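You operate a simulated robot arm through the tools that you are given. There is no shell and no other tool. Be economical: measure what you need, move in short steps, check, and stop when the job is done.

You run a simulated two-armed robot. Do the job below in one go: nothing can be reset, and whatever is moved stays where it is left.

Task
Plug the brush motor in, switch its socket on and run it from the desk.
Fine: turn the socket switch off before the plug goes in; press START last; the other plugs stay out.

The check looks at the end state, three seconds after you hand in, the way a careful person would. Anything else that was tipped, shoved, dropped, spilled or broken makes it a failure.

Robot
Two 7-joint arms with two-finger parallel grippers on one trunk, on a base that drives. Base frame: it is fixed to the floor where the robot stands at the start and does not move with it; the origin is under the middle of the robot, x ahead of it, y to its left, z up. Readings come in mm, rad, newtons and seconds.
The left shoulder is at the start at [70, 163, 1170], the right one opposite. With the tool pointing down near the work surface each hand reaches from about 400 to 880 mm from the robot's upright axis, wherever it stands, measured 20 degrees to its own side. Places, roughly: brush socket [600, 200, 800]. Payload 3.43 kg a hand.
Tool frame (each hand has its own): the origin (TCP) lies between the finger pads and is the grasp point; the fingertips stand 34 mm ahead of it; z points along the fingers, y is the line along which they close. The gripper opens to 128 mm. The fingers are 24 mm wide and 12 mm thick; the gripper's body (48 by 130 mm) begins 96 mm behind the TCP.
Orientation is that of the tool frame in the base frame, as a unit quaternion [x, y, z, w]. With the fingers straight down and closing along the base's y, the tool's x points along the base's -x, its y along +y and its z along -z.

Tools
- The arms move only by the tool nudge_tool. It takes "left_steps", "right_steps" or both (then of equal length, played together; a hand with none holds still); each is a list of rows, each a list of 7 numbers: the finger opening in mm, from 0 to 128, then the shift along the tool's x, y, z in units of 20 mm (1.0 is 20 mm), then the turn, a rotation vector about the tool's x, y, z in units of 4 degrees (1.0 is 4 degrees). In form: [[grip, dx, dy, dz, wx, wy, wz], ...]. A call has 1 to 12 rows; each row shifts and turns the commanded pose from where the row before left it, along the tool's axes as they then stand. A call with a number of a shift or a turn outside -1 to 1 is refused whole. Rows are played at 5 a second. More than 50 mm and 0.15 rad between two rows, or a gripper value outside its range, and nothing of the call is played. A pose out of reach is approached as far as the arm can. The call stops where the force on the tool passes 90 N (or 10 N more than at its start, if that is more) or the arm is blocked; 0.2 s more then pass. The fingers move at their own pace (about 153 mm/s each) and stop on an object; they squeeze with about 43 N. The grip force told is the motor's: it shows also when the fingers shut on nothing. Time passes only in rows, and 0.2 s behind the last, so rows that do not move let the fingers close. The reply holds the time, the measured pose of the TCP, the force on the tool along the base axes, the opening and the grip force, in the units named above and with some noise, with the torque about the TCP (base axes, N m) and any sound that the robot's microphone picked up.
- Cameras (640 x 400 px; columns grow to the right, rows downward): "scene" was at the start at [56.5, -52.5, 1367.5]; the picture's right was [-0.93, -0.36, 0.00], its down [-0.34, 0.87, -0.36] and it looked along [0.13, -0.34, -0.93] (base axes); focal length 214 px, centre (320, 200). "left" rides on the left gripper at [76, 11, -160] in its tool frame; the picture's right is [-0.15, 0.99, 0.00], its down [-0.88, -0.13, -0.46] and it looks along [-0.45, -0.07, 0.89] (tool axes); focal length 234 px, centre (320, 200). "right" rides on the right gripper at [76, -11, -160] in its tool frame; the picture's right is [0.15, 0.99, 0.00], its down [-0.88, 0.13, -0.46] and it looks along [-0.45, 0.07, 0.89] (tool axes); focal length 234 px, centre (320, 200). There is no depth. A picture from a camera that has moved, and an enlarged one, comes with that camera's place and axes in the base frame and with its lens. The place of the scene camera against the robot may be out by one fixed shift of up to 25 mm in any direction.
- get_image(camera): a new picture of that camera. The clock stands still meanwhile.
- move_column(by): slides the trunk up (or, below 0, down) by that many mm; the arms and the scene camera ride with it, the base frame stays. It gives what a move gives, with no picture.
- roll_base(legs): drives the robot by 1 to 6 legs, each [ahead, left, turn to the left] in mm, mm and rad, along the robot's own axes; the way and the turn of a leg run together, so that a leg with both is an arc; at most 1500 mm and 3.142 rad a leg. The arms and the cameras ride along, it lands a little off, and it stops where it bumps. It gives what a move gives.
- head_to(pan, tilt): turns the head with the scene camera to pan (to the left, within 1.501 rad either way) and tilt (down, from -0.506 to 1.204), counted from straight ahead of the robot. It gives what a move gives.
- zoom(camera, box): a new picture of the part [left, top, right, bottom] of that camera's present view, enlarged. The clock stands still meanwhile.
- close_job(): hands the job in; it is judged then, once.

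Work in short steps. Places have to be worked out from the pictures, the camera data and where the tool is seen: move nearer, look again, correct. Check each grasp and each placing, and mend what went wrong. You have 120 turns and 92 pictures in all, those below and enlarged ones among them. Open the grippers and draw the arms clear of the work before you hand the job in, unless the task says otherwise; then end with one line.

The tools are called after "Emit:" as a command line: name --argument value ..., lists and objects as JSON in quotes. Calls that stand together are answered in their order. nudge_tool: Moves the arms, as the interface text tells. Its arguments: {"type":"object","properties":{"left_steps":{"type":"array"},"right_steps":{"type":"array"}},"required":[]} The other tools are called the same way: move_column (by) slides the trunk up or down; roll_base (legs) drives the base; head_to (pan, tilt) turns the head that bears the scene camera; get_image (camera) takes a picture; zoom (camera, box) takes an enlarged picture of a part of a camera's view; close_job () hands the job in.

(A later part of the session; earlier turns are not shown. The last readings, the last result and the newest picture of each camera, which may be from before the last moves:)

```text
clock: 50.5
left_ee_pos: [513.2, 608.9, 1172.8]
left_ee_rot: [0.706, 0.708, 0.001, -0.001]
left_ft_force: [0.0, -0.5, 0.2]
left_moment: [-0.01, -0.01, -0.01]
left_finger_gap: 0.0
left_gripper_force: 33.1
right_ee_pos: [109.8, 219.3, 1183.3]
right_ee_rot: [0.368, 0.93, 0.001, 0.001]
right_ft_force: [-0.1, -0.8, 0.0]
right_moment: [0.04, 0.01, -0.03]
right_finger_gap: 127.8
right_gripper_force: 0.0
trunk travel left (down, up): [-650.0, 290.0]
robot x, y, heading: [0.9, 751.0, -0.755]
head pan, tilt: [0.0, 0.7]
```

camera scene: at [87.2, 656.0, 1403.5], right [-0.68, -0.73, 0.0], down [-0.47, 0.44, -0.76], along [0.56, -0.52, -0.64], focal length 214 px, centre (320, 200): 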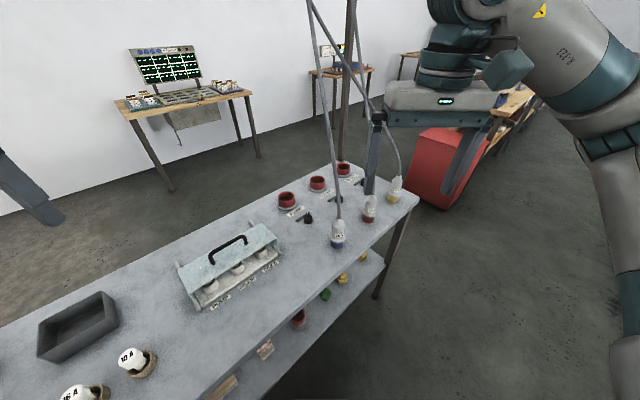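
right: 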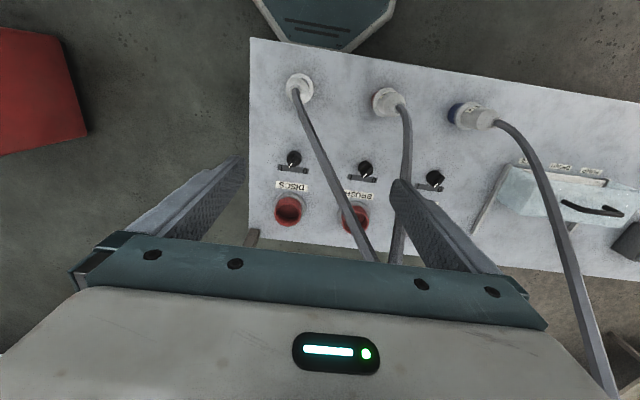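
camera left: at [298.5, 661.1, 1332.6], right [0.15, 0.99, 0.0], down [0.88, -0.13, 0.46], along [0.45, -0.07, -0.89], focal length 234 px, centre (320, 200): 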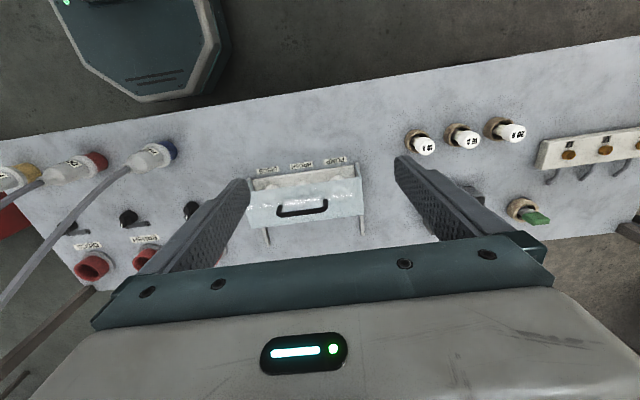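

Advance toward the knob then tilt the hand forward 40°, and look.

Emit:
nudge_tool --left_steps '[[0, 0, 0, 0, 0, -1, 0], [0, 0, 0, 0, 0, -1, 0], [0, 0, 0, 0, 0, -1, 0], [0, 0, 0, 0, 0, -1, 0], [0, 0, 0, 0, 0, -1, 0], [0, 0, 0, 0, 0, -1, 0], [0, 0, 0, 0, 0, -1, 0], [0, 0, 0, 0, 0, -1, 0], [0, 0, 0, 0, 0, -1, 0], [0, 0, 0, 0, 0, -1, 0]]'

Emit:
nudge_tool --left_steps '[[0, -0.5, 0, 0.9, 0, 0, 0], [0, -0.5, 0, 0.9, 0, 0, 0], [0, -0.5, 0, 0.9, 0, 0, 0], [0, -0.5, 0, 0.9, 0, 0, 0], [0, -0.5, 0, 0.9, 0, 0, 0], [0, -0.5, 0, 0.9, 0, 0, 0], [0, -0.5, 0, 0.9, 0, 0, 0], [0, -0.5, 0, 0.9, 0, 0, 0]]'

Emit:
get_image --camera "left"

```text
clock: 52.7
left_ee_pos: [514.0, 610.1, 1171.8]
left_ee_rot: [0.664, 0.664, -0.243, 0.243]
left_ft_force: [-0.4, -0.8, -0.6]
left_moment: [-0.04, 0.02, 0.02]
left_finger_gap: 0.0
left_gripper_force: 32.6
right_ee_pos: [108.6, 220.4, 1183.4]
right_ee_rot: [0.368, 0.93, -0.001, 0.0]
right_ft_force: [0.1, 0.6, -0.6]
right_moment: [-0.02, -0.01, -0.01]
right_finger_gap: 127.9
right_gripper_force: 0.0
trunk travel left (down, up): [-650.0, 290.0]
robot x, y, heading: [8.1, 747.0, -0.754]
head pan, tilt: [0.0, 0.7]
```

```text
clock: 54.5
left_ee_pos: [516.1, 454.6, 1115.1]
left_ee_rot: [0.664, 0.665, -0.241, 0.243]
left_ft_force: [0.2, -0.8, -0.5]
left_moment: [0.0, -0.01, 0.01]
left_finger_gap: 0.0
left_gripper_force: 33.2
right_ee_pos: [109.2, 217.5, 1182.9]
right_ee_rot: [0.368, 0.93, 0.0, 0.0]
right_ft_force: [-0.4, -1.0, -0.5]
right_moment: [0.02, 0.04, -0.01]
right_finger_gap: 128.1
right_gripper_force: 0.0
trunk travel left (down, up): [-650.0, 290.0]
robot x, y, heading: [0.2, 749.3, -0.749]
head pan, tilt: [0.0, 0.7]
```

```text
54 pictures are left
camera left: at [527.7, 615.9, 1187.7], right [0.99, -0.11, 0.1], down [-0.13, -0.38, 0.91], along [-0.06, -0.92, -0.39], focal length 234 px, centre (320, 200)
```

left: 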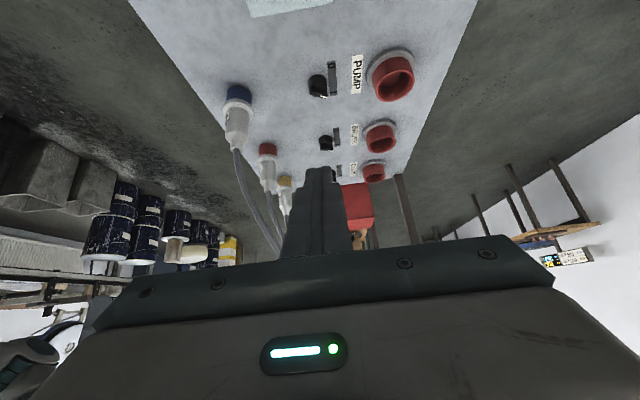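

The camera sees the row from above (image upside down). Zoom on BRUSH and PUMP knobs.

Emit:
zoom --camera "left" --box '[290, 50, 410, 175]'

```text
3.20 times, centred on (350, 112) of left
camera zoom: at [527.7, 615.9, 1187.7], right [0.99, -0.11, 0.1], down [-0.13, -0.38, 0.91], along [-0.06, -0.92, -0.39], focal length 749 px, centre (224, 480)
```

zoom: 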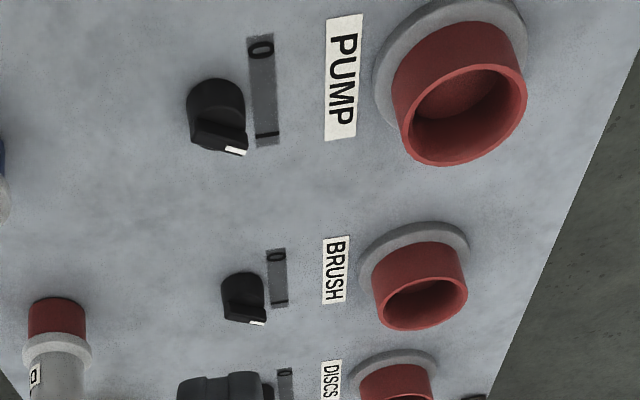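

All three switches appear to be at I. I zoom tighter on the BRUSH knob to learn its shape.

Emit:
zoom --camera "left" --box '[314, 124, 350, 160]'

Emit:
zoom --camera "left" --box '[298, 62, 348, 104]'

```text
11.11 times, centred on (332, 142) of left
camera zoom: at [527.7, 615.9, 1187.7], right [0.99, -0.11, 0.1], down [-0.13, -0.38, 0.91], along [-0.06, -0.92, -0.39], focal length 2602 px, centre (187, 844)
```

zoom: 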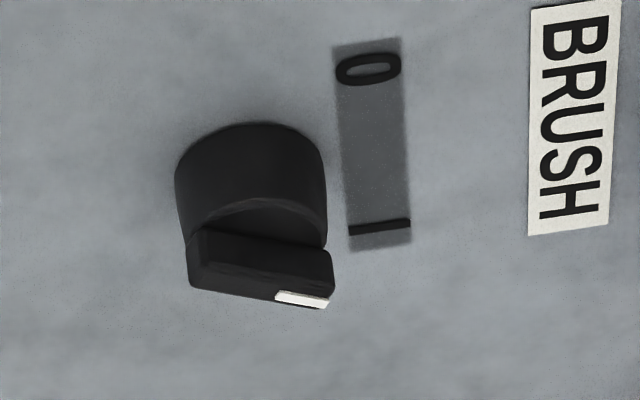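

```text
9.52 times, centred on (323, 83) of left
camera zoom: at [527.7, 615.9, 1187.7], right [0.99, -0.11, 0.1], down [-0.13, -0.38, 0.91], along [-0.06, -0.92, -0.39], focal length 2230 px, centre (291, 1314)
```

zoom: 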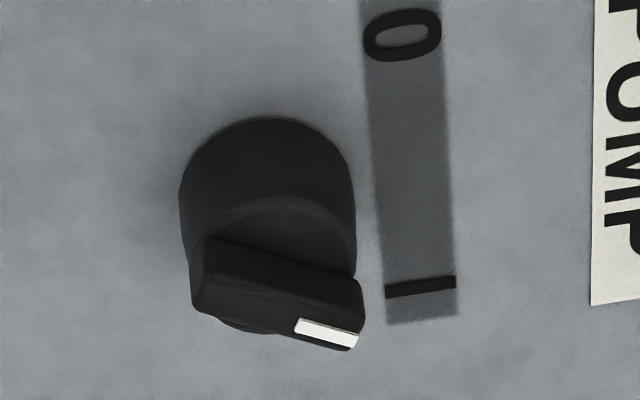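

Clear: bar knob, pointer at −30° (I); it must turn 60° to 0. Knob ≈(529,153), cylinder top ≈858, bar top ≈868. I raise the column so the forearm stays high over the lid box, tilt to 60°, and come down behind the bar's tail.

Emit:
move_column --by 150

Emit:
nudge_tool --left_steps '[[0, 0, 0, 0, 0, -1, 0], [0, 0, 0, 0, 0, -1, 0], [0, 0, 0, 0, 0, -1, 0], [0, 0, 0, 0, 0, -1, 0], [0, 0, 0, 0, 0, -1, 0]]'

```text
clock: 56.2
left_ee_pos: [514.9, 457.5, 1264.2]
left_ee_rot: [0.664, 0.666, -0.24, 0.242]
left_ft_force: [-0.5, 1.0, 0.1]
left_moment: [0.03, 0.01, -0.01]
left_finger_gap: 0.0
left_gripper_force: 32.4
right_ee_pos: [109.3, 219.6, 1333.4]
right_ee_rot: [0.369, 0.929, -0.001, 0.0]
right_ft_force: [0.0, -0.3, 0.2]
right_moment: [0.01, -0.01, 0.04]
right_finger_gap: 128.0
right_gripper_force: 0.0
trunk travel left (down, up): [-800.0, 140.0]
robot x, y, heading: [1.8, 749.8, -0.752]
head pan, tilt: [0.0, 0.7]
```

```text
clock: 57.4
left_ee_pos: [516.4, 456.5, 1264.4]
left_ee_rot: [0.611, 0.613, -0.353, 0.355]
left_ft_force: [0.5, 0.5, -0.3]
left_moment: [0.01, -0.04, 0.0]
left_finger_gap: 0.1
left_gripper_force: 32.8
right_ee_pos: [109.9, 220.0, 1333.6]
right_ee_rot: [0.369, 0.929, 0.0, 0.0]
right_ft_force: [0.1, -0.2, -0.2]
right_moment: [-0.02, 0.04, 0.01]
right_finger_gap: 128.2
right_gripper_force: 0.1
trunk travel left (down, up): [-800.0, 140.0]
robot x, y, heading: [1.5, 746.7, -0.752]
head pan, tilt: [0.0, 0.7]
```

Descend toward (512,300,930), checking with the scene camera.

Emit:
nudge_tool --left_steps '[[0, 0.657, 0, 0.947, 0, 0, 0], [0, 0.657, 0, 0.947, 0, 0, 0], [0, 0.657, 0, 0.947, 0, 0, 0], [0, 0.657, 0, 0.947, 0, 0, 0], [0, 0.657, 0, 0.947, 0, 0, 0], [0, 0.657, 0, 0.947, 0, 0, 0], [0, 0.657, 0, 0.947, 0, 0, 0], [0, 0.657, 0, 0.947, 0, 0, 0], [0, 0.657, 0, 0.947, 0, 0, 0], [0, 0.657, 0, 0.947, 0, 0, 0]]'

Emit:
get_image --camera "scene"

```text
clock: 59.6
left_ee_pos: [526.2, 381.0, 1081.2]
left_ee_rot: [0.612, 0.613, -0.353, 0.354]
left_ft_force: [-0.3, 0.1, 0.7]
left_moment: [-0.04, -0.01, -0.01]
left_finger_gap: 0.0
left_gripper_force: 33.2
left hand out of reach, approached as far as the arm can: row 9, 10
right_ee_pos: [109.6, 220.6, 1333.8]
right_ee_rot: [0.368, 0.93, 0.0, 0.001]
right_ft_force: [0.4, 0.0, -0.2]
right_moment: [-0.02, 0.02, -0.01]
right_finger_gap: 128.0
right_gripper_force: 0.0
trunk travel left (down, up): [-800.0, 140.0]
robot x, y, heading: [0.8, 748.1, -0.749]
head pan, tilt: [0.0, 0.7]
```

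```text
50 pictures are left
camera scene: at [88.2, 656.7, 1553.5], right [-0.68, -0.73, 0.0], down [-0.47, 0.44, -0.76], along [0.56, -0.52, -0.64], focal length 214 px, centre (320, 200)
```

scene: 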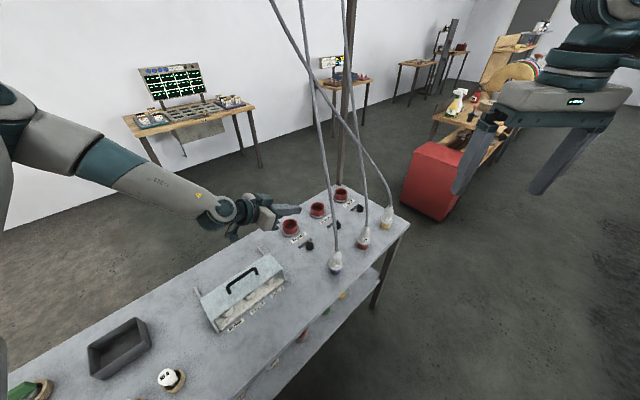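

The reach ran out with the raised shoulder; the forearm is well left of the lid box anyway, so lower the column by 150.

Emit:
move_column --by -150

Emit:
get_image --camera "scene"

```text
clock: 61.4
left_ee_pos: [525.7, 379.5, 930.8]
left_ee_rot: [0.612, 0.613, -0.352, 0.354]
left_ft_force: [-0.1, 0.6, 0.2]
left_moment: [-0.01, 0.01, -0.02]
left_finger_gap: 0.2
left_gripper_force: 33.2
right_ee_pos: [109.2, 220.3, 1183.2]
right_ee_rot: [0.368, 0.93, 0.0, 0.0]
right_ft_force: [-0.6, -1.0, -0.8]
right_moment: [-0.04, 0.0, 0.04]
right_finger_gap: 128.0
right_gripper_force: 0.1
trunk travel left (down, up): [-650.0, 290.0]
robot x, y, heading: [4.3, 749.1, -0.752]
head pan, tilt: [0.0, 0.7]
```

```text
49 pictures are left
camera scene: at [87.4, 655.8, 1403.6], right [-0.68, -0.73, 0.0], down [-0.47, 0.44, -0.76], along [0.56, -0.52, -0.64], focal length 214 px, centre (320, 200)
```

scene: 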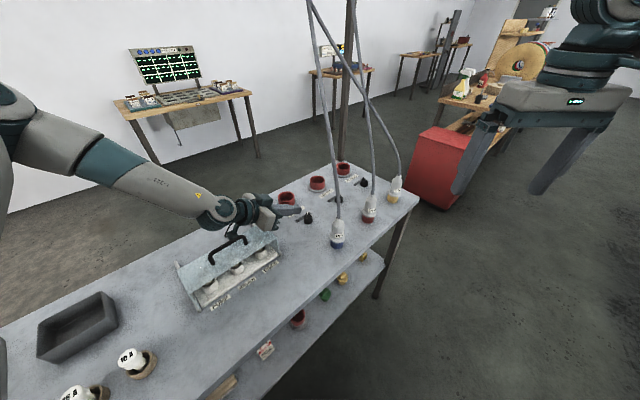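

Clear of the box. Now advance toward −y and down to (512,230,892).

Emit:
nudge_tool --left_steps '[[0, -0.15, -0.1, 0.9, 0, 0, 0], [0, -0.15, -0.1, 0.9, 0, 0, 0], [0, -0.15, -0.1, 0.9, 0, 0, 0], [0, -0.15, -0.1, 0.9, 0, 0, 0]]'

```text
clock: 62.4
left_ee_pos: [533.7, 355.9, 949.5]
left_ee_rot: [0.611, 0.614, -0.352, 0.355]
left_ft_force: [-1.2, 0.7, 0.6]
left_moment: [0.01, 0.0, 0.03]
left_finger_gap: 0.0
left_gripper_force: 32.8
left hand out of reach, approached as far as the arm can: row 1, 2, 3, 4
right_ee_pos: [108.5, 219.8, 1183.4]
right_ee_rot: [0.368, 0.93, 0.001, 0.0]
right_ft_force: [0.5, 0.5, 0.5]
right_moment: [0.0, 0.01, -0.02]
right_finger_gap: 127.9
right_gripper_force: 0.0
trunk travel left (down, up): [-650.0, 290.0]
robot x, y, heading: [3.1, 748.1, -0.748]
head pan, tilt: [0.0, 0.7]
```

Out of reach at this stance. Retract a bit, then drive the base 175 mm toward −y.

Emit:
nudge_tool --left_steps '[[0, 0.2, 0, -0.75, 0, 0, 0], [0, 0.2, 0, -0.75, 0, 0, 0], [0, 0.2, 0, -0.75, 0, 0, 0]]'

Emit:
roll_base --legs '[[119, -128, 0]]'

```text
clock: 63.2
left_ee_pos: [534.4, 402.4, 962.0]
left_ee_rot: [0.612, 0.613, -0.353, 0.354]
left_ft_force: [-0.4, 0.7, 1.1]
left_moment: [0.0, 0.0, -0.03]
left_finger_gap: 0.0
left_gripper_force: 33.2
right_ee_pos: [108.8, 221.0, 1183.7]
right_ee_rot: [0.368, 0.93, -0.001, 0.0]
right_ft_force: [0.1, 1.2, -0.3]
right_moment: [-0.01, 0.0, 0.0]
right_finger_gap: 128.0
right_gripper_force: 0.0
trunk travel left (down, up): [-650.0, 290.0]
robot x, y, heading: [-0.2, 749.3, -0.751]
head pan, tilt: [0.0, 0.7]
```

```text
clock: 64.7
left_ee_pos: [534.3, 228.4, 960.6]
left_ee_rot: [0.611, 0.614, -0.352, 0.354]
left_ft_force: [0.2, 0.7, 0.2]
left_moment: [-0.03, 0.0, -0.02]
left_finger_gap: 0.0
left_gripper_force: 33.1
right_ee_pos: [107.3, 46.3, 1183.5]
right_ee_rot: [0.368, 0.93, 0.0, -0.001]
right_ft_force: [0.0, 0.2, -0.4]
right_moment: [0.0, -0.05, -0.01]
right_finger_gap: 128.0
right_gripper_force: 0.0
trunk travel left (down, up): [-650.0, 290.0]
robot x, y, heading: [2.0, 576.2, -0.75]
head pan, tilt: [0.0, 0.7]
```

Look with the left camera at finger tip vs knob.

Emit:
get_image --camera "left"

Emit:
get_image --camera "scene"

```text
48 pictures are left
camera left: at [547.4, 404.3, 975.5], right [0.99, -0.07, 0.13], down [-0.13, -0.05, 0.99], along [-0.06, -1.0, -0.05], focal length 234 px, centre (320, 200)
```

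left: 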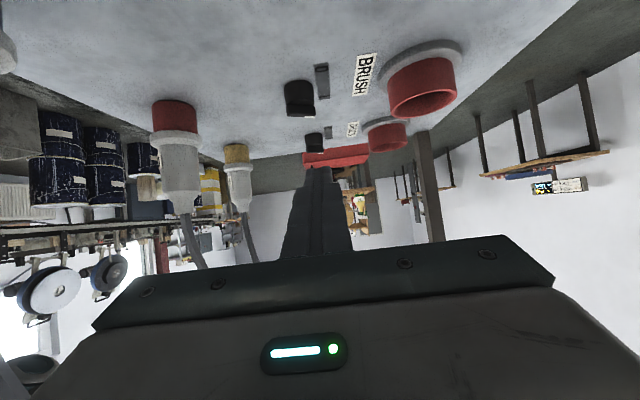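

```text
47 pictures are left
camera scene: at [87.5, 482.2, 1403.5], right [-0.68, -0.73, 0.0], down [-0.47, 0.44, -0.76], along [0.56, -0.52, -0.64], focal length 214 px, centre (320, 200)
```

scene: 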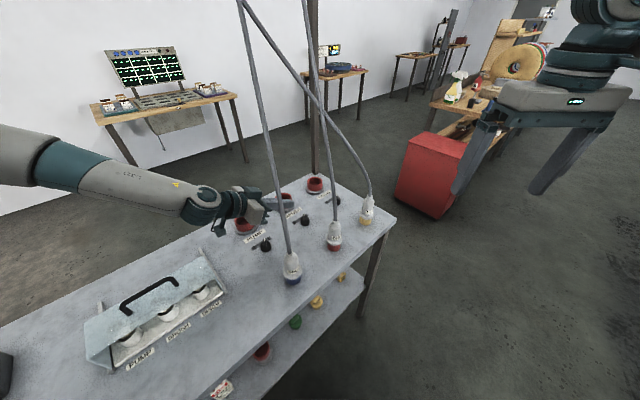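

Knob confirmed at (529,153). Step to (512,218,888), just behind the bar's tail.

Emit:
nudge_tool --left_steps '[[0, 0.73, -0.275, 0.565, 0, 0, 0], [0, 0.73, -0.275, 0.565, 0, 0, 0], [0, 0.73, -0.275, 0.565, 0, 0, 0], [0, 0.73, -0.275, 0.565, 0, 0, 0]]'

Emit:
zoom --camera "left" --box '[240, 40, 400, 180]'

```text
clock: 65.7
left_ee_pos: [520.6, 234.3, 909.7]
left_ee_rot: [0.612, 0.612, -0.353, 0.354]
left_ft_force: [-0.1, 0.0, -0.8]
left_moment: [0.01, 0.0, 0.02]
left_finger_gap: 0.1
left_gripper_force: 33.1
left hand out of reach, approached as far as the arm can: row 3, 4
right_ee_pos: [109.9, 45.5, 1183.3]
right_ee_rot: [0.368, 0.93, -0.001, 0.001]
right_ft_force: [-0.4, -0.1, -0.8]
right_moment: [0.03, 0.01, 0.01]
right_finger_gap: 128.1
right_gripper_force: 0.1
trunk travel left (down, up): [-650.0, 290.0]
robot x, y, heading: [-0.2, 575.4, -0.755]
head pan, tilt: [0.0, 0.7]
```

```text
2.86 times, centred on (320, 110) of left
camera zoom: at [533.5, 410.6, 924.4], right [0.99, -0.07, 0.13], down [-0.13, -0.05, 0.99], along [-0.06, -1.0, -0.05], focal length 669 px, centre (320, 457)
```

zoom: 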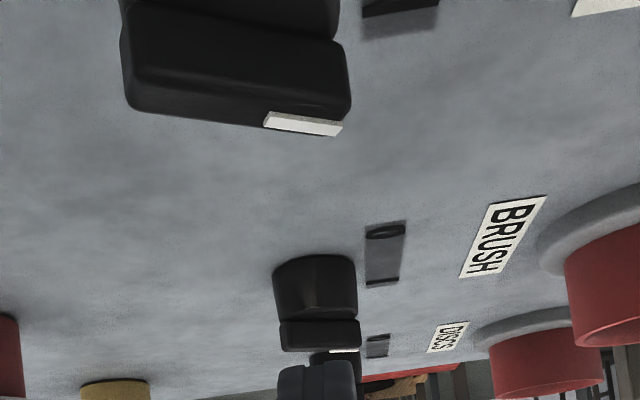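

Reach limit again from the high shoulder; lift the hand 80 and lower the column 100 so the shoulder comes down.

Emit:
nudge_tool --left_steps '[[0, -0.865, 0, -0.5, 0, 0, 0], [0, -0.865, 0, -0.5, 0, 0, 0], [0, -0.865, 0, -0.5, 0, 0, 0], [0, -0.865, 0, -0.5, 0, 0, 0]]'

Emit:
move_column --by -100

```text
clock: 66.7
left_ee_pos: [521.5, 234.1, 990.6]
left_ee_rot: [0.612, 0.613, -0.353, 0.354]
left_ft_force: [-0.5, 0.3, -1.0]
left_moment: [0.0, 0.02, 0.04]
left_finger_gap: 0.3
left_gripper_force: 32.9
right_ee_pos: [108.1, 47.2, 1182.4]
right_ee_rot: [0.367, 0.93, 0.0, 0.001]
right_ft_force: [0.5, -0.3, -0.9]
right_moment: [0.01, -0.02, -0.01]
right_finger_gap: 127.7
right_gripper_force: 0.1
trunk travel left (down, up): [-650.0, 290.0]
robot x, y, heading: [3.3, 578.2, -0.75]
head pan, tilt: [0.0, 0.7]
```

```text
clock: 68.0
left_ee_pos: [521.7, 233.7, 891.3]
left_ee_rot: [0.612, 0.613, -0.353, 0.354]
left_ft_force: [-0.1, 0.1, -0.6]
left_moment: [0.03, -0.04, 0.01]
left_finger_gap: 0.0
left_gripper_force: 33.2
right_ee_pos: [109.2, 46.0, 1082.9]
right_ee_rot: [0.368, 0.93, -0.001, 0.0]
right_ft_force: [0.4, 0.0, 0.5]
right_moment: [0.0, 0.03, -0.01]
right_finger_gap: 127.9
right_gripper_force: 0.0
trunk travel left (down, up): [-550.0, 390.0]
robot x, y, heading: [3.6, 577.0, -0.751]
head pan, tilt: [0.0, 0.7]
```

Move to (512,208,888).

Emit:
nudge_tool --left_steps '[[0, -0.26, -0.24, 0.6, 0, 0, 0], [0, -0.26, -0.24, 0.6, 0, 0, 0]]'

Emit:
zoom --camera "left" --box '[240, 60, 400, 180]'

```text
clock: 68.6
left_ee_pos: [512.3, 206.5, 887.4]
left_ee_rot: [0.611, 0.614, -0.353, 0.354]
left_ft_force: [0.6, 0.6, -0.3]
left_moment: [0.04, -0.01, 0.03]
left_finger_gap: 0.1
left_gripper_force: 33.0
right_ee_pos: [109.2, 46.7, 1082.4]
right_ee_rot: [0.367, 0.93, 0.001, 0.0]
right_ft_force: [-0.3, -0.4, -0.8]
right_moment: [-0.02, 0.05, -0.01]
right_finger_gap: 128.0
right_gripper_force: 0.1
trunk travel left (down, up): [-550.0, 390.0]
robot x, y, heading: [3.6, 572.0, -0.752]
head pan, tilt: [0.0, 0.7]
```

```text
3.33 times, centred on (320, 120) of left
camera zoom: at [524.1, 383.8, 901.0], right [0.99, -0.07, 0.13], down [-0.13, -0.05, 0.99], along [-0.06, -1.0, -0.06], focal length 781 px, centre (320, 467)
```

zoom: 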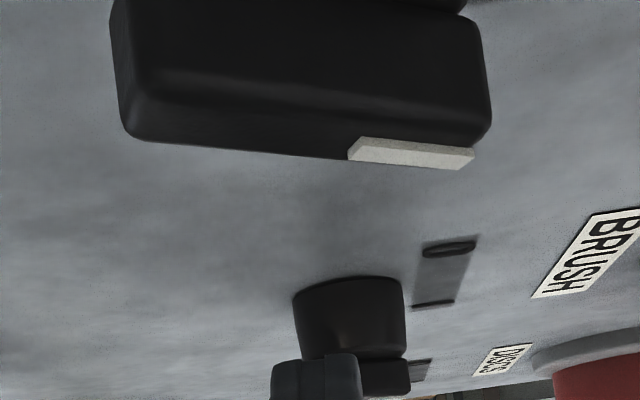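

The finger stands behind the bar's tail, just above the cylinder. Push 24 mm toward −y.

Emit:
nudge_tool --left_steps '[[0, -0.1, 0, 0.173, 0, 0, 0], [0, -0.1, 0, 0.173, 0, 0, 0], [0, -0.1, 0, 0.173, 0, 0, 0], [0, -0.1, 0, 0.173, 0, 0, 0], [0, -0.1, 0, 0.173, 0, 0, 0], [0, -0.1, 0, 0.173, 0, 0, 0]]'

Emit:
zoom --camera "left" --box '[240, 60, 400, 180]'

```text
clock: 70.0
left_ee_pos: [510.5, 194.2, 888.1]
left_ee_rot: [0.61, 0.614, -0.354, 0.354]
left_ft_force: [-8.5, 68.3, 10.1]
left_moment: [0.89, 0.44, 0.51]
left_finger_gap: 0.0
left_gripper_force: 33.6
right_ee_pos: [109.0, 55.3, 1087.6]
right_ee_rot: [0.367, 0.93, -0.002, 0.003]
right_ft_force: [-0.1, -0.1, -0.9]
right_moment: [0.0, 0.01, 0.01]
right_finger_gap: 128.2
right_gripper_force: 0.0
trunk travel left (down, up): [-550.0, 390.0]
robot x, y, heading: [2.9, 574.8, -0.748]
head pan, tilt: [0.0, 0.7]
```

```text
3.33 times, centred on (320, 120) of left
camera zoom: at [522.6, 370.6, 902.0], right [0.99, -0.07, 0.12], down [-0.13, -0.04, 0.99], along [-0.06, -1.0, -0.05], focal length 781 px, centre (320, 467)
```

zoom: 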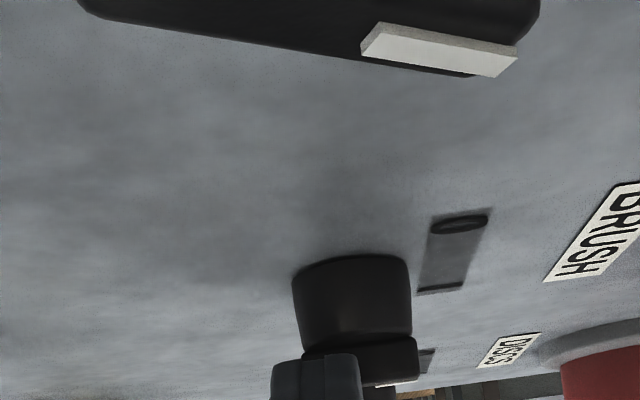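

68 N met without turning — the finger's lower edge is likely butting the cylinder rim. Back off, rise 5 mm and look at the numbers.

Emit:
nudge_tool --left_steps '[[0, 0.25, 0, -0.43, 0, 0, 0], [0, 0.25, 0, -0.43, 0, 0, 0], [0, -0.22, 0, -0.125, 0, 0, 0]]'

Emit:
zoom --camera "left" --box '[280, 90, 380, 180]'

```text
clock: 70.8
left_ee_pos: [513.0, 203.1, 893.9]
left_ee_rot: [0.612, 0.612, -0.353, 0.355]
left_ft_force: [0.6, 0.3, 0.6]
left_moment: [0.0, -0.02, -0.01]
left_finger_gap: 0.0
left_gripper_force: 33.0
right_ee_pos: [107.9, 46.4, 1084.7]
right_ee_rot: [0.368, 0.93, 0.0, 0.001]
right_ft_force: [0.8, 0.1, -0.3]
right_moment: [0.0, -0.01, 0.02]
right_finger_gap: 128.0
right_gripper_force: 0.0
trunk travel left (down, up): [-550.0, 390.0]
robot x, y, heading: [0.7, 574.3, -0.752]
head pan, tilt: [0.0, 0.7]
```

```text
4.44 times, centred on (330, 135) of left
camera zoom: at [524.5, 378.5, 907.1], right [0.99, -0.07, 0.13], down [-0.13, -0.04, 0.99], along [-0.06, -1.0, -0.05], focal length 1041 px, centre (276, 489)
```

zoom: 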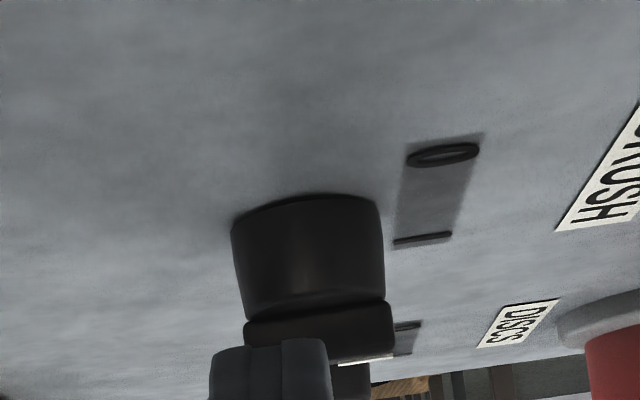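

Now the finger's edge covers only the bar. Push again in 4 mm steps.

Emit:
nudge_tool --left_steps '[[0, -0.1, 0, 0.173, 0, 0, 0], [0, -0.1, 0, 0.173, 0, 0, 0], [0, -0.1, 0, 0.173, 0, 0, 0], [0, -0.1, 0, 0.173, 0, 0, 0], [0, -0.1, 0, 0.173, 0, 0, 0]]'

Emit:
zoom --camera "left" --box '[280, 90, 380, 180]'

```text
clock: 72.0
left_ee_pos: [512.8, 191.9, 891.7]
left_ee_rot: [0.611, 0.613, -0.355, 0.353]
left_ft_force: [-3.9, 55.5, 3.6]
left_moment: [1.03, 0.09, 0.44]
left_finger_gap: 0.1
left_gripper_force: 33.0
right_ee_pos: [108.4, 53.0, 1086.4]
right_ee_rot: [0.367, 0.93, -0.003, 0.002]
right_ft_force: [-0.9, -0.3, 0.1]
right_moment: [0.04, 0.02, -0.02]
right_finger_gap: 128.0
right_gripper_force: 0.1
trunk travel left (down, up): [-550.0, 390.0]
robot x, y, heading: [3.0, 575.8, -0.75]
head pan, tilt: [0.0, 0.7]
```

```text
4.44 times, centred on (330, 135) of left
camera zoom: at [523.6, 368.5, 905.8], right [0.99, -0.07, 0.12], down [-0.13, -0.05, 0.99], along [-0.06, -1.0, -0.05], focal length 1041 px, centre (276, 489)
```

zoom: 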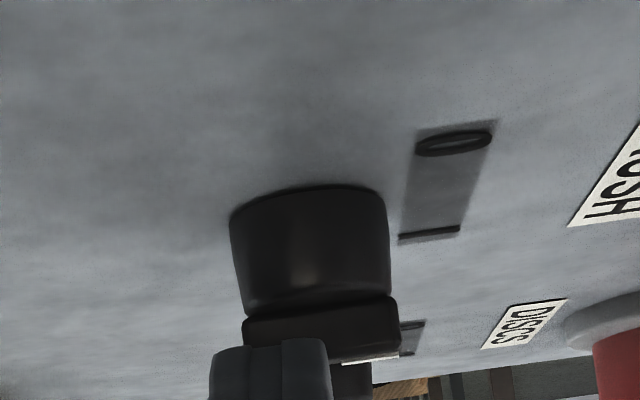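

It's on the bar but stiff at 55 N. Push a little further (the call stops at 90 N).

Emit:
nudge_tool --left_steps '[[0, -0.1, 0, 0.173, 0, 0, 0], [0, -0.1, 0, 0.173, 0, 0, 0], [0, -0.1, 0, 0.173, 0, 0, 0]]'

Emit:
zoom --camera "left" --box '[280, 90, 380, 180]'

```text
clock: 72.5
left_ee_pos: [511.8, 192.4, 892.8]
left_ee_rot: [0.609, 0.617, -0.352, 0.352]
left_ft_force: [-2.9, 44.5, 22.2]
left_moment: [0.38, -0.15, 0.41]
left_finger_gap: 0.3
left_gripper_force: 33.1
right_ee_pos: [110.2, 53.9, 1085.8]
right_ee_rot: [0.365, 0.931, -0.002, 0.002]
right_ft_force: [-0.3, -0.6, -0.2]
right_moment: [0.02, 0.01, 0.0]
right_finger_gap: 127.9
right_gripper_force: 0.1
trunk travel left (down, up): [-550.0, 390.0]
robot x, y, heading: [1.1, 578.4, -0.744]
head pan, tilt: [0.0, 0.7]
stopped in row 2 (left hand): the force on the tool passed its limit (the readings are from after the stop); the commanded pose is now the measured one
```

```text
4.44 times, centred on (330, 135) of left
camera zoom: at [522.3, 368.1, 906.9], right [0.99, -0.06, 0.12], down [-0.12, -0.05, 0.99], along [-0.06, -1.0, -0.06], focal length 1041 px, centre (276, 489)
```

zoom: 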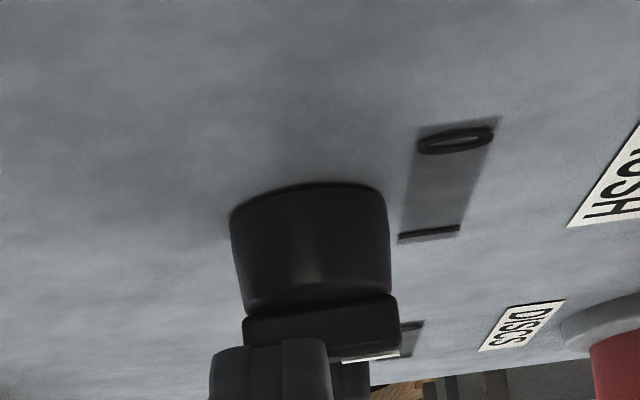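

Overlap with the bar was only ~1 mm high. Back off, go 4 mm lower and 6 mm further out for leverage, and push again.

Emit:
nudge_tool --left_steps '[[0, 0.2, 0, -0.346, 0, 0, 0], [0, 0.173, -0.35, 0.1, 0, 0, 0], [0, -0.1, 0, 0.173, 0, 0, 0], [0, -0.1, 0, 0.173, 0, 0, 0], [0, -0.1, 0, 0.173, 0, 0, 0], [0, -0.1, 0, 0.173, 0, 0, 0], [0, -0.1, 0, 0.173, 0, 0, 0], [0, -0.1, 0, 0.173, 0, 0, 0], [0, -0.1, 0, 0.173, 0, 0, 0]]'

Emit:
zoom --camera "left" --box '[280, 90, 380, 180]'

```text
clock: 74.0
left_ee_pos: [503.0, 191.4, 887.5]
left_ee_rot: [0.608, 0.619, -0.352, 0.351]
left_ft_force: [-8.7, 48.3, 31.7]
left_moment: [-0.06, -0.24, 0.19]
left_finger_gap: 0.0
left_gripper_force: 32.9
right_ee_pos: [111.1, 56.4, 1087.1]
right_ee_rot: [0.363, 0.932, -0.002, 0.003]
right_ft_force: [1.1, 0.2, 0.1]
right_moment: [0.05, -0.01, 0.02]
right_finger_gap: 128.0
right_gripper_force: 0.0
trunk travel left (down, up): [-550.0, 390.0]
robot x, y, heading: [-0.3, 579.3, -0.741]
head pan, tilt: [0.0, 0.7]
stopped in row 7 (left hand): the force on the tool passed its limit (the readings are from after the stop); the commanded pose is now the measured one
```

```text
4.44 times, centred on (330, 135) of left
camera zoom: at [514.0, 366.7, 902.0], right [0.99, -0.06, 0.12], down [-0.12, -0.05, 0.99], along [-0.06, -1.0, -0.06], focal length 1041 px, centre (276, 489)
```

zoom: 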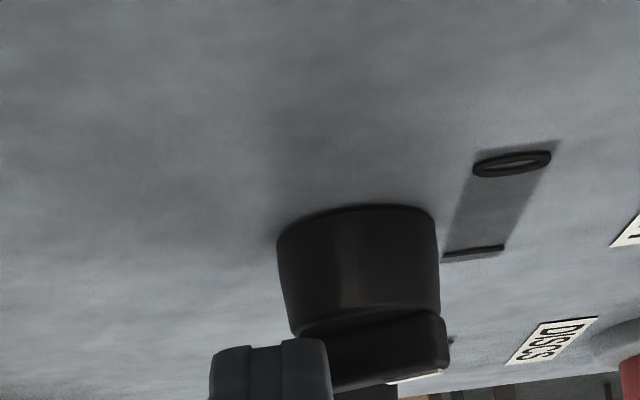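

The knob won't yield to pushing; I'll grip the bar instead with a vertical hand. Lift up 110 mm over the knob, then rotate upright.

Emit:
nudge_tool --left_steps '[[0, 0.2, 0, -0.5, 0, 0, 0], [0, -0.95, 0.25, -0.55, 0, 0, 0], [0, -0.95, 0.25, -0.55, 0, 0, 0], [0, -0.95, 0.25, -0.55, 0, 0, 0], [0, -0.95, 0.25, -0.55, 0, 0, 0], [0, -0.95, 0.25, -0.55, 0, 0, 0]]'

Emit:
nudge_tool --left_steps '[[60, 0, 0, 0, 0, 1, 0], [60, 0, 0, 0, 0, 1, 0], [60, 0, 0, 0, 0, 1, 0], [60, 0, 0, 0, 0, 1, 0], [60, 0, 0, 0, 0, 1, 0], [60, 0, 0, 0, 0, 1, 0], [60, 0, 0, 0, 0, 1, 0], [60, 0, 0, 0, 0, 1, 0], [60, 0, 0, 0, 0, 1, 0], [60, 0, 0, 0, 0, 1, 0]]'

Emit:
get_image --camera "scene"

```text
clock: 75.4
left_ee_pos: [531.1, 192.1, 991.4]
left_ee_rot: [0.61, 0.62, -0.35, 0.347]
left_ft_force: [-0.2, -1.0, 0.1]
left_moment: [-0.03, -0.01, 0.01]
left_finger_gap: 0.0
left_gripper_force: 33.3
right_ee_pos: [111.9, 49.3, 1084.0]
right_ee_rot: [0.363, 0.932, 0.001, 0.001]
right_ft_force: [-0.4, 0.4, 0.2]
right_moment: [0.01, -0.02, -0.02]
right_finger_gap: 128.0
right_gripper_force: 0.0
trunk travel left (down, up): [-550.0, 390.0]
robot x, y, heading: [2.3, 578.2, -0.749]
head pan, tilt: [0.0, 0.7]
```

```text
clock: 77.6
left_ee_pos: [537.1, 190.8, 992.4]
left_ee_rot: [0.678, 0.697, -0.163, 0.167]
left_ft_force: [0.7, 0.3, 0.1]
left_moment: [0.0, -0.01, -0.02]
left_finger_gap: 59.7
left_gripper_force: 0.0
left hand out of reach, approached as far as the arm can: row 3, 10
right_ee_pos: [112.6, 49.7, 1084.6]
right_ee_rot: [0.364, 0.932, 0.0, 0.001]
right_ft_force: [-0.8, -0.8, -0.6]
right_moment: [-0.01, 0.0, 0.0]
right_finger_gap: 128.0
right_gripper_force: 0.1
trunk travel left (down, up): [-550.0, 390.0]
robot x, y, heading: [3.2, 574.7, -0.748]
head pan, tilt: [0.0, 0.7]
```

```text
39 pictures are left
camera scene: at [87.2, 485.3, 1303.6], right [-0.68, -0.74, 0.0], down [-0.47, 0.44, -0.77], along [0.56, -0.52, -0.64], focal length 214 px, centre (320, 200)
```

scene: 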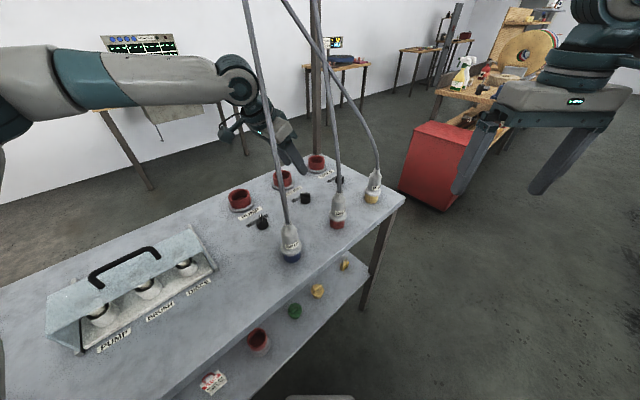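

Arm is clear of cables. Continue to upright while turning the yaw back toward −30° (more natural for the wrist).

Emit:
nudge_tool --left_steps '[[60, 0, 0, 0, 0, 0, -1], [60, 0, 0, 0, 0, 0, -1], [60, 0, 0, 0, 0, 0, -1], [60, 0, 0, 0, 0, 0.5, -1], [60, 0, 0, 0, 0, 0.5, -1], [60, 0, 0, 0, 0, 0.5, -1], [60, 0, 0, 0, 0, 0.5, -1], [60, 0, 0, 0, 0, 0.5, -1], [60, 0, 0, 0, 0, 0.5, -1]]'

```text
clock: 79.6
left_ee_pos: [543.3, 222.9, 993.1]
left_ee_rot: [0.444, 0.884, -0.144, 0.028]
left_ft_force: [-0.1, 0.1, -0.4]
left_moment: [0.05, -0.02, -0.01]
left_finger_gap: 60.1
left_gripper_force: 0.0
left hand out of reach, approached as far as the arm can: row 4, 5, 6, 7, 8, 9
right_ee_pos: [112.2, 49.2, 1083.0]
right_ee_rot: [0.363, 0.932, 0.0, 0.0]
right_ft_force: [0.4, 0.2, 0.6]
right_moment: [-0.02, 0.01, 0.01]
right_finger_gap: 128.0
right_gripper_force: 0.1
trunk travel left (down, up): [-550.0, 390.0]
robot x, y, heading: [1.3, 574.9, -0.745]
head pan, tilt: [0.0, 0.7]
```

The column drop made the upright hand too high relative to the shoulder. Raise the column 100, lower the hand, and straighten.

Emit:
move_column --by 100

Emit:
nudge_tool --left_steps '[[60, 0.177, 0.23, 0.95, 0, 0, 0], [60, 0.177, 0.23, 0.95, 0, 0, 0], [60, 0.177, 0.23, 0.95, 0, 0, 0], [60, 0.177, 0.23, 0.95, 0, 0, 0], [60, 0, 0, 0, -0.84, 0.65, 0], [60, 0, 0, 0, -0.84, 0.65, 0], [60, 0, 0, 0, -0.84, 0.65, 0], [60, 0, 0, 0, -0.84, 0.65, 0]]'

```text
clock: 80.9
left_ee_pos: [542.8, 223.1, 1092.5]
left_ee_rot: [0.444, 0.884, -0.144, 0.029]
left_ft_force: [0.4, -0.2, -0.1]
left_moment: [-0.01, 0.01, 0.0]
left_finger_gap: 60.1
left_gripper_force: 0.1
right_ee_pos: [112.3, 50.1, 1182.0]
right_ee_rot: [0.363, 0.932, 0.0, 0.0]
right_ft_force: [-0.6, 0.3, 0.0]
right_moment: [-0.01, -0.01, 0.01]
right_finger_gap: 128.0
right_gripper_force: 0.0
trunk travel left (down, up): [-650.0, 290.0]
robot x, y, heading: [-1.8, 577.4, -0.749]
head pan, tilt: [0.0, 0.7]
```

```text
clock: 82.7
left_ee_pos: [555.9, 294.1, 1023.9]
left_ee_rot: [0.449, 0.894, 0.0, 0.002]
left_ft_force: [-0.3, -0.5, -0.6]
left_moment: [-0.02, 0.04, 0.0]
left_finger_gap: 60.1
left_gripper_force: 0.0
left hand out of reach, approached as far as the arm can: row 3, 4, 5, 6, 7, 8
right_ee_pos: [113.1, 49.3, 1183.8]
right_ee_rot: [0.363, 0.932, -0.001, 0.001]
right_ft_force: [0.7, 0.1, 0.3]
right_moment: [0.0, -0.05, 0.0]
right_finger_gap: 128.2
right_gripper_force: 0.0
trunk travel left (down, up): [-650.0, 290.0]
robot x, y, heading: [3.6, 577.7, -0.747]
head pan, tilt: [0.0, 0.7]
```

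Upright now, but pulled back. Move toward above the knob while lowering.

Emit:
nudge_tool --left_steps '[[60, 0, 0, 1, 0, 0, 0], [60, 0, 0, 1, 0, 0, 0], [60, -0.81, -0.88, 0.2, 0, 0, 0], [60, -0.81, -0.88, 0.2, 0, 0, 0], [60, -0.81, -0.88, 0.2, 0, 0, 0], [60, -0.81, -0.88, 0.2, 0, 0, 0], [60, -0.81, -0.88, 0.2, 0, 0, 0], [60, -0.81, -0.88, 0.2, 0, 0, 0]]'

Emit:
get_image --camera "scene"

```text
clock: 84.5
left_ee_pos: [556.8, 302.1, 988.2]
left_ee_rot: [0.45, 0.893, -0.001, 0.001]
left_ft_force: [0.2, -0.3, 0.1]
left_moment: [0.02, 0.0, -0.01]
left_finger_gap: 59.9
left_gripper_force: 0.0
left hand out of reach, approached as far as the arm can: row 1, 2, 3, 4, 5, 6, 7, 8
right_ee_pos: [111.8, 48.8, 1184.3]
right_ee_rot: [0.364, 0.931, 0.0, 0.0]
right_ft_force: [-0.4, 0.9, 0.5]
right_moment: [0.03, -0.01, 0.03]
right_finger_gap: 127.9
right_gripper_force: 0.0
trunk travel left (down, up): [-650.0, 290.0]
robot x, y, heading: [3.2, 580.3, -0.744]
head pan, tilt: [0.0, 0.7]
```

```text
38 pictures are left
camera scene: at [87.8, 484.9, 1403.5], right [-0.68, -0.74, 0.0], down [-0.47, 0.44, -0.76], along [0.56, -0.52, -0.64], focal length 214 px, centre (320, 200)
```

scene: 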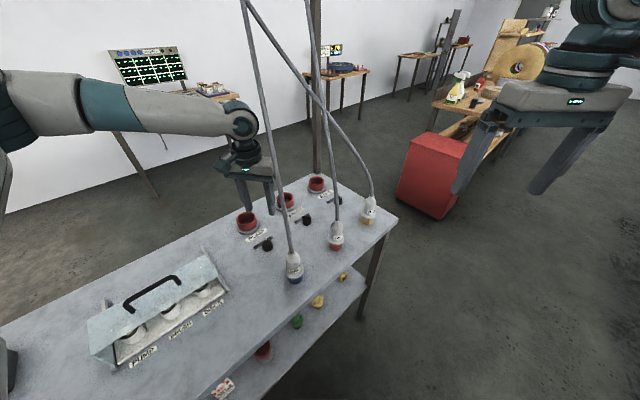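

The left elbow lies far to the left, so the best stance is facing the bench with the hand ahead: forearm then comes from +y, clear of the cables. Retract the right hand, raise the left, turn to heading 0, then slide right with the left hand over the socket row.

Emit:
nudge_tool --left_steps '[[60, 0, 0, -1, 0, 0, 0], [60, 0, 0, -1, 0, 0, 0], [60, 0, 0, -1, 0, 0, 0], [60, 0, 0, 0, 0, 0, 0], [60, 0, 0, 0, 0, 0, 0], [60, 0, 0, 0, 0, 0, 0], [60, 0, 0, 0, 0, 0, 0]]' --right_steps '[[128, 1, 0, 0, 0, 0, 0], [128, 1, 0, 0, 0, 0, 0], [128, 1, 0, 0, 0, 0, 0], [128, 1, 0, 0, 0, 0, 0], [128, 1, 0, 0, 0, 0, 0], [128, 1, 0, 0, 0, 0, 0], [128, 1, 0, 0, 0, 0, 0]]'

Emit:
roll_base --legs '[[0, 0, 0.745]]'

Emit:
head_to --pan 0.2 --tilt 0.8

Emit:
get_image --camera "scene"

```text
clock: 86.1
left_ee_pos: [556.9, 301.6, 1049.5]
left_ee_rot: [0.45, 0.893, 0.001, 0.001]
left_ft_force: [0.4, -0.2, 0.4]
left_moment: [-0.02, -0.03, -0.01]
left_finger_gap: 59.9
left_gripper_force: 0.1
right_ee_pos: [9.1, 143.5, 1183.5]
right_ee_rot: [0.364, 0.931, 0.0, 0.0]
right_ft_force: [-0.5, -0.5, -0.1]
right_moment: [0.01, 0.02, 0.01]
right_finger_gap: 127.9
right_gripper_force: 0.0
trunk travel left (down, up): [-650.0, 290.0]
robot x, y, heading: [-1.8, 576.4, -0.746]
head pan, tilt: [0.0, 0.7]
```

```text
clock: 88.5
left_ee_pos: [597.8, 746.0, 1049.2]
left_ee_rot: [0.097, 0.995, 0.002, 0.001]
left_ft_force: [-0.2, -0.1, -0.1]
left_moment: [0.01, -0.02, -0.04]
left_finger_gap: 59.8
left_gripper_force: 0.2
right_ee_pos: [299.7, 261.2, 1184.3]
right_ee_rot: [0.003, 1.0, -0.001, 0.0]
right_ft_force: [0.2, 0.9, -0.2]
right_moment: [0.01, -0.03, 0.02]
right_finger_gap: 128.0
right_gripper_force: 0.0
trunk travel left (down, up): [-650.0, 290.0]
robot x, y, heading: [2.7, 581.2, -0.008]
head pan, tilt: [0.0, 0.7]
```

```text
clock: 89.2
left_ee_pos: [598.8, 746.6, 1049.3]
left_ee_rot: [0.096, 0.995, 0.001, 0.0]
left_ft_force: [-0.2, 0.1, -0.1]
left_moment: [0.0, -0.01, -0.02]
left_finger_gap: 60.0
left_gripper_force: 0.1
right_ee_pos: [299.2, 261.1, 1184.0]
right_ee_rot: [0.004, 1.0, 0.0, 0.0]
right_ft_force: [0.7, 0.9, 0.1]
right_moment: [0.0, 0.01, -0.02]
right_finger_gap: 128.2
right_gripper_force: 0.0
trunk travel left (down, up): [-650.0, 290.0]
robot x, y, heading: [-3.4, 573.2, -0.004]
head pan, tilt: [0.201, 0.799]
```

```text
37 pictures are left
camera scene: at [117.8, 591.9, 1395.3], right [0.19, -0.98, 0.0], down [-0.7, -0.14, -0.7], along [0.68, 0.14, -0.72], focal length 214 px, centre (320, 200)
```

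scene: 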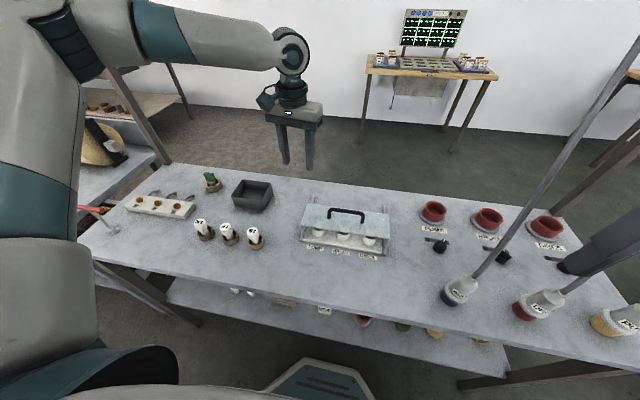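

From here the forearm would cut the BRUSH cable. Behind the bench (x>700) is free of cables, so I'll work from there with the right arm. Back off first and fold the left hand in.

Emit:
roll_base --legs '[[-350, 0, 0]]'

Emit:
nudge_tool --left_steps '[[60, 1, 0.6, -0.5, 0, 0, 0], [60, 1, 0.6, -0.5, 0, 0, 0], [60, 1, 0.6, -0.5, 0, 0, 0], [60, 1, 0.6, -0.5, 0, 0, 0], [60, 1, 0.6, -0.5, 0, 0, 0], [60, 1, 0.6, -0.5, 0, 0, 0], [60, 1, 0.6, -0.5, 0, 0, 0], [60, 1, 0.6, -0.5, 0, 0, 0], [60, 1, 0.6, -0.5, 0, 0, 0], [60, 1, 0.6, -0.5, 0, 0, 0], [60, 1, 0.6, -0.5, 0, 0, 0], [60, 1, 0.6, -0.5, 0, 0, 0]]'

Emit:
roll_base --legs '[[0, -1300, 0], [900, 0, 0], [900, 0, 0]]'

```text
clock: 91.5
left_ee_pos: [248.3, 747.7, 1048.8]
left_ee_rot: [0.097, 0.995, 0.001, 0.0]
left_ft_force: [0.5, -0.1, 1.0]
left_moment: [0.0, -0.06, 0.01]
left_finger_gap: 60.1
left_gripper_force: 0.0
right_ee_pos: [-51.4, 264.3, 1183.4]
right_ee_rot: [0.005, 1.0, 0.001, 0.0]
right_ft_force: [-0.2, 0.3, -0.4]
right_moment: [0.03, 0.02, 0.05]
right_finger_gap: 128.1
right_gripper_force: 0.0
trunk travel left (down, up): [-650.0, 290.0]
robot x, y, heading: [-347.7, 577.9, -0.008]
head pan, tilt: [0.201, 0.799]
```

```text
clock: 94.1
left_ee_pos: [38.5, 935.7, 1169.4]
left_ee_rot: [0.098, 0.995, 0.001, 0.0]
left_ft_force: [0.3, -0.4, 0.0]
left_moment: [-0.02, -0.04, 0.01]
left_finger_gap: 59.7
left_gripper_force: 0.1
right_ee_pos: [-52.8, 263.6, 1184.5]
right_ee_rot: [0.004, 1.0, 0.0, 0.0]
right_ft_force: [-0.4, -0.4, 0.4]
right_moment: [-0.01, -0.03, -0.03]
right_finger_gap: 128.0
right_gripper_force: 0.1
trunk travel left (down, up): [-650.0, 290.0]
robot x, y, heading: [-347.0, 578.0, -0.009]
head pan, tilt: [0.201, 0.799]
```

```text
clock: 109.3
left_ee_pos: [1839.0, -375.9, 1169.7]
left_ee_rot: [0.094, 0.996, 0.001, 0.0]
left_ft_force: [0.2, 0.4, 0.2]
left_moment: [-0.02, 0.03, -0.01]
left_finger_gap: 59.8
left_gripper_force: 0.1
right_ee_pos: [1751.9, -1047.5, 1184.3]
right_ee_rot: [0.002, 1.0, 0.001, 0.0]
right_ft_force: [-0.3, -0.2, -0.2]
right_moment: [0.03, 0.04, 0.02]
right_finger_gap: 128.2
right_gripper_force: 0.0
trunk travel left (down, up): [-650.0, 290.0]
robot x, y, heading: [1455.4, -733.2, -0.002]
head pan, tilt: [0.201, 0.799]
```

Turn around and slide along the back of the bench.

Emit:
roll_base --legs '[[0, 0, 3.14], [0, -865, 0]]'

Emit:
head_to --pan -0.1 --tilt 0.6

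Emit:
get_image --camera "scene"

```text
clock: 121.3
left_ee_pos: [1070.5, -214.2, 1168.3]
left_ee_rot: [0.995, -0.1, 0.0, 0.001]
left_ft_force: [0.9, 0.6, 0.7]
left_moment: [0.0, 0.03, -0.03]
left_finger_gap: 60.0
left_gripper_force: 0.0
right_ee_pos: [1166.1, 457.7, 1184.3]
right_ee_rot: [1.0, -0.008, 0.0, 0.0]
right_ft_force: [0.3, 0.1, 1.0]
right_moment: [0.0, 0.02, 0.04]
right_finger_gap: 127.8
right_gripper_force: 0.0
trunk travel left (down, up): [-650.0, 290.0]
robot x, y, heading: [1460.2, 143.2, 3.133]
head pan, tilt: [0.201, 0.799]
```

```text
clock: 122.1
left_ee_pos: [1071.5, -213.3, 1169.2]
left_ee_rot: [0.995, -0.1, 0.001, 0.001]
left_ft_force: [-0.6, -0.6, 0.1]
left_moment: [0.0, -0.03, -0.01]
left_finger_gap: 60.2
left_gripper_force: 0.0
right_ee_pos: [1165.7, 458.2, 1184.5]
right_ee_rot: [1.0, -0.007, 0.0, -0.001]
right_ft_force: [0.1, -0.6, 0.9]
right_moment: [-0.01, -0.05, 0.01]
right_finger_gap: 128.1
right_gripper_force: 0.1
trunk travel left (down, up): [-650.0, 290.0]
robot x, y, heading: [1458.1, 138.9, 3.129]
head pan, tilt: [-0.099, 0.6]
```

```text
36 pictures are left
camera scene: at [1308.7, 150.5, 1412.1], right [0.11, 0.99, 0.0], down [0.56, -0.06, -0.82], along [-0.82, 0.09, -0.57], focal length 214 px, centre (320, 200)
```

scene: 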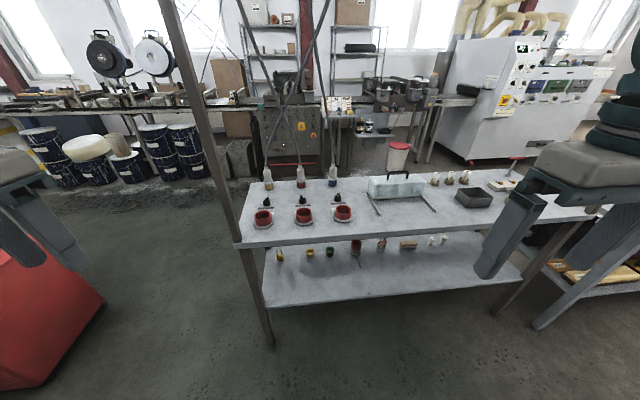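

Good view from the back. Drive forward 310 mm.

Emit:
roll_base --legs '[[310, 0, 0]]'

Emit:
head_to --pan 0.0 --tilt 0.9

Emit:
get_image --camera "scene"

```text
clock: 124.2
left_ee_pos: [762.4, -209.9, 1169.4]
left_ee_rot: [0.995, -0.101, -0.001, 0.001]
left_ft_force: [0.1, -0.2, 0.4]
left_moment: [0.0, -0.03, 0.02]
left_finger_gap: 60.1
left_gripper_force: 0.0
right_ee_pos: [859.6, 460.8, 1183.1]
right_ee_rot: [1.0, -0.007, -0.001, 0.0]
right_ft_force: [1.1, -0.4, -0.1]
right_moment: [0.01, -0.06, -0.02]
right_finger_gap: 128.0
right_gripper_force: 0.0
trunk travel left (down, up): [-650.0, 290.0]
robot x, y, heading: [1154.6, 142.0, 3.129]
head pan, tilt: [-0.099, 0.6]
```

```text
clock: 125.0
left_ee_pos: [762.6, -209.0, 1168.5]
left_ee_rot: [0.995, -0.1, 0.0, 0.001]
left_ft_force: [0.6, -0.4, 0.0]
left_moment: [0.02, 0.01, -0.01]
left_finger_gap: 60.0
left_gripper_force: 0.1
right_ee_pos: [859.0, 461.6, 1183.2]
right_ee_rot: [1.0, -0.007, -0.001, 0.0]
right_ft_force: [-0.1, -0.8, 0.1]
right_moment: [-0.01, 0.01, 0.02]
right_finger_gap: 128.1
right_gripper_force: 0.1
trunk travel left (down, up): [-650.0, 290.0]
robot x, y, heading: [1153.5, 144.4, 3.128]
head pan, tilt: [0.0, 0.901]
```

```text
35 pictures are left
camera scene: at [1013.7, 145.6, 1387.4], right [0.01, 1.0, 0.0], down [0.78, -0.01, -0.62], along [-0.62, 0.01, -0.78], focal length 214 px, centre (320, 200)
```

scene: 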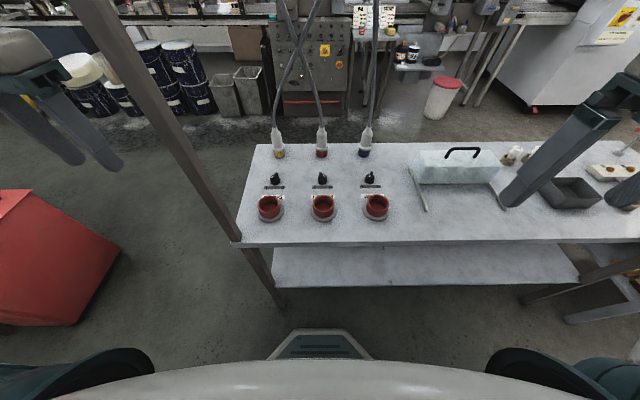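

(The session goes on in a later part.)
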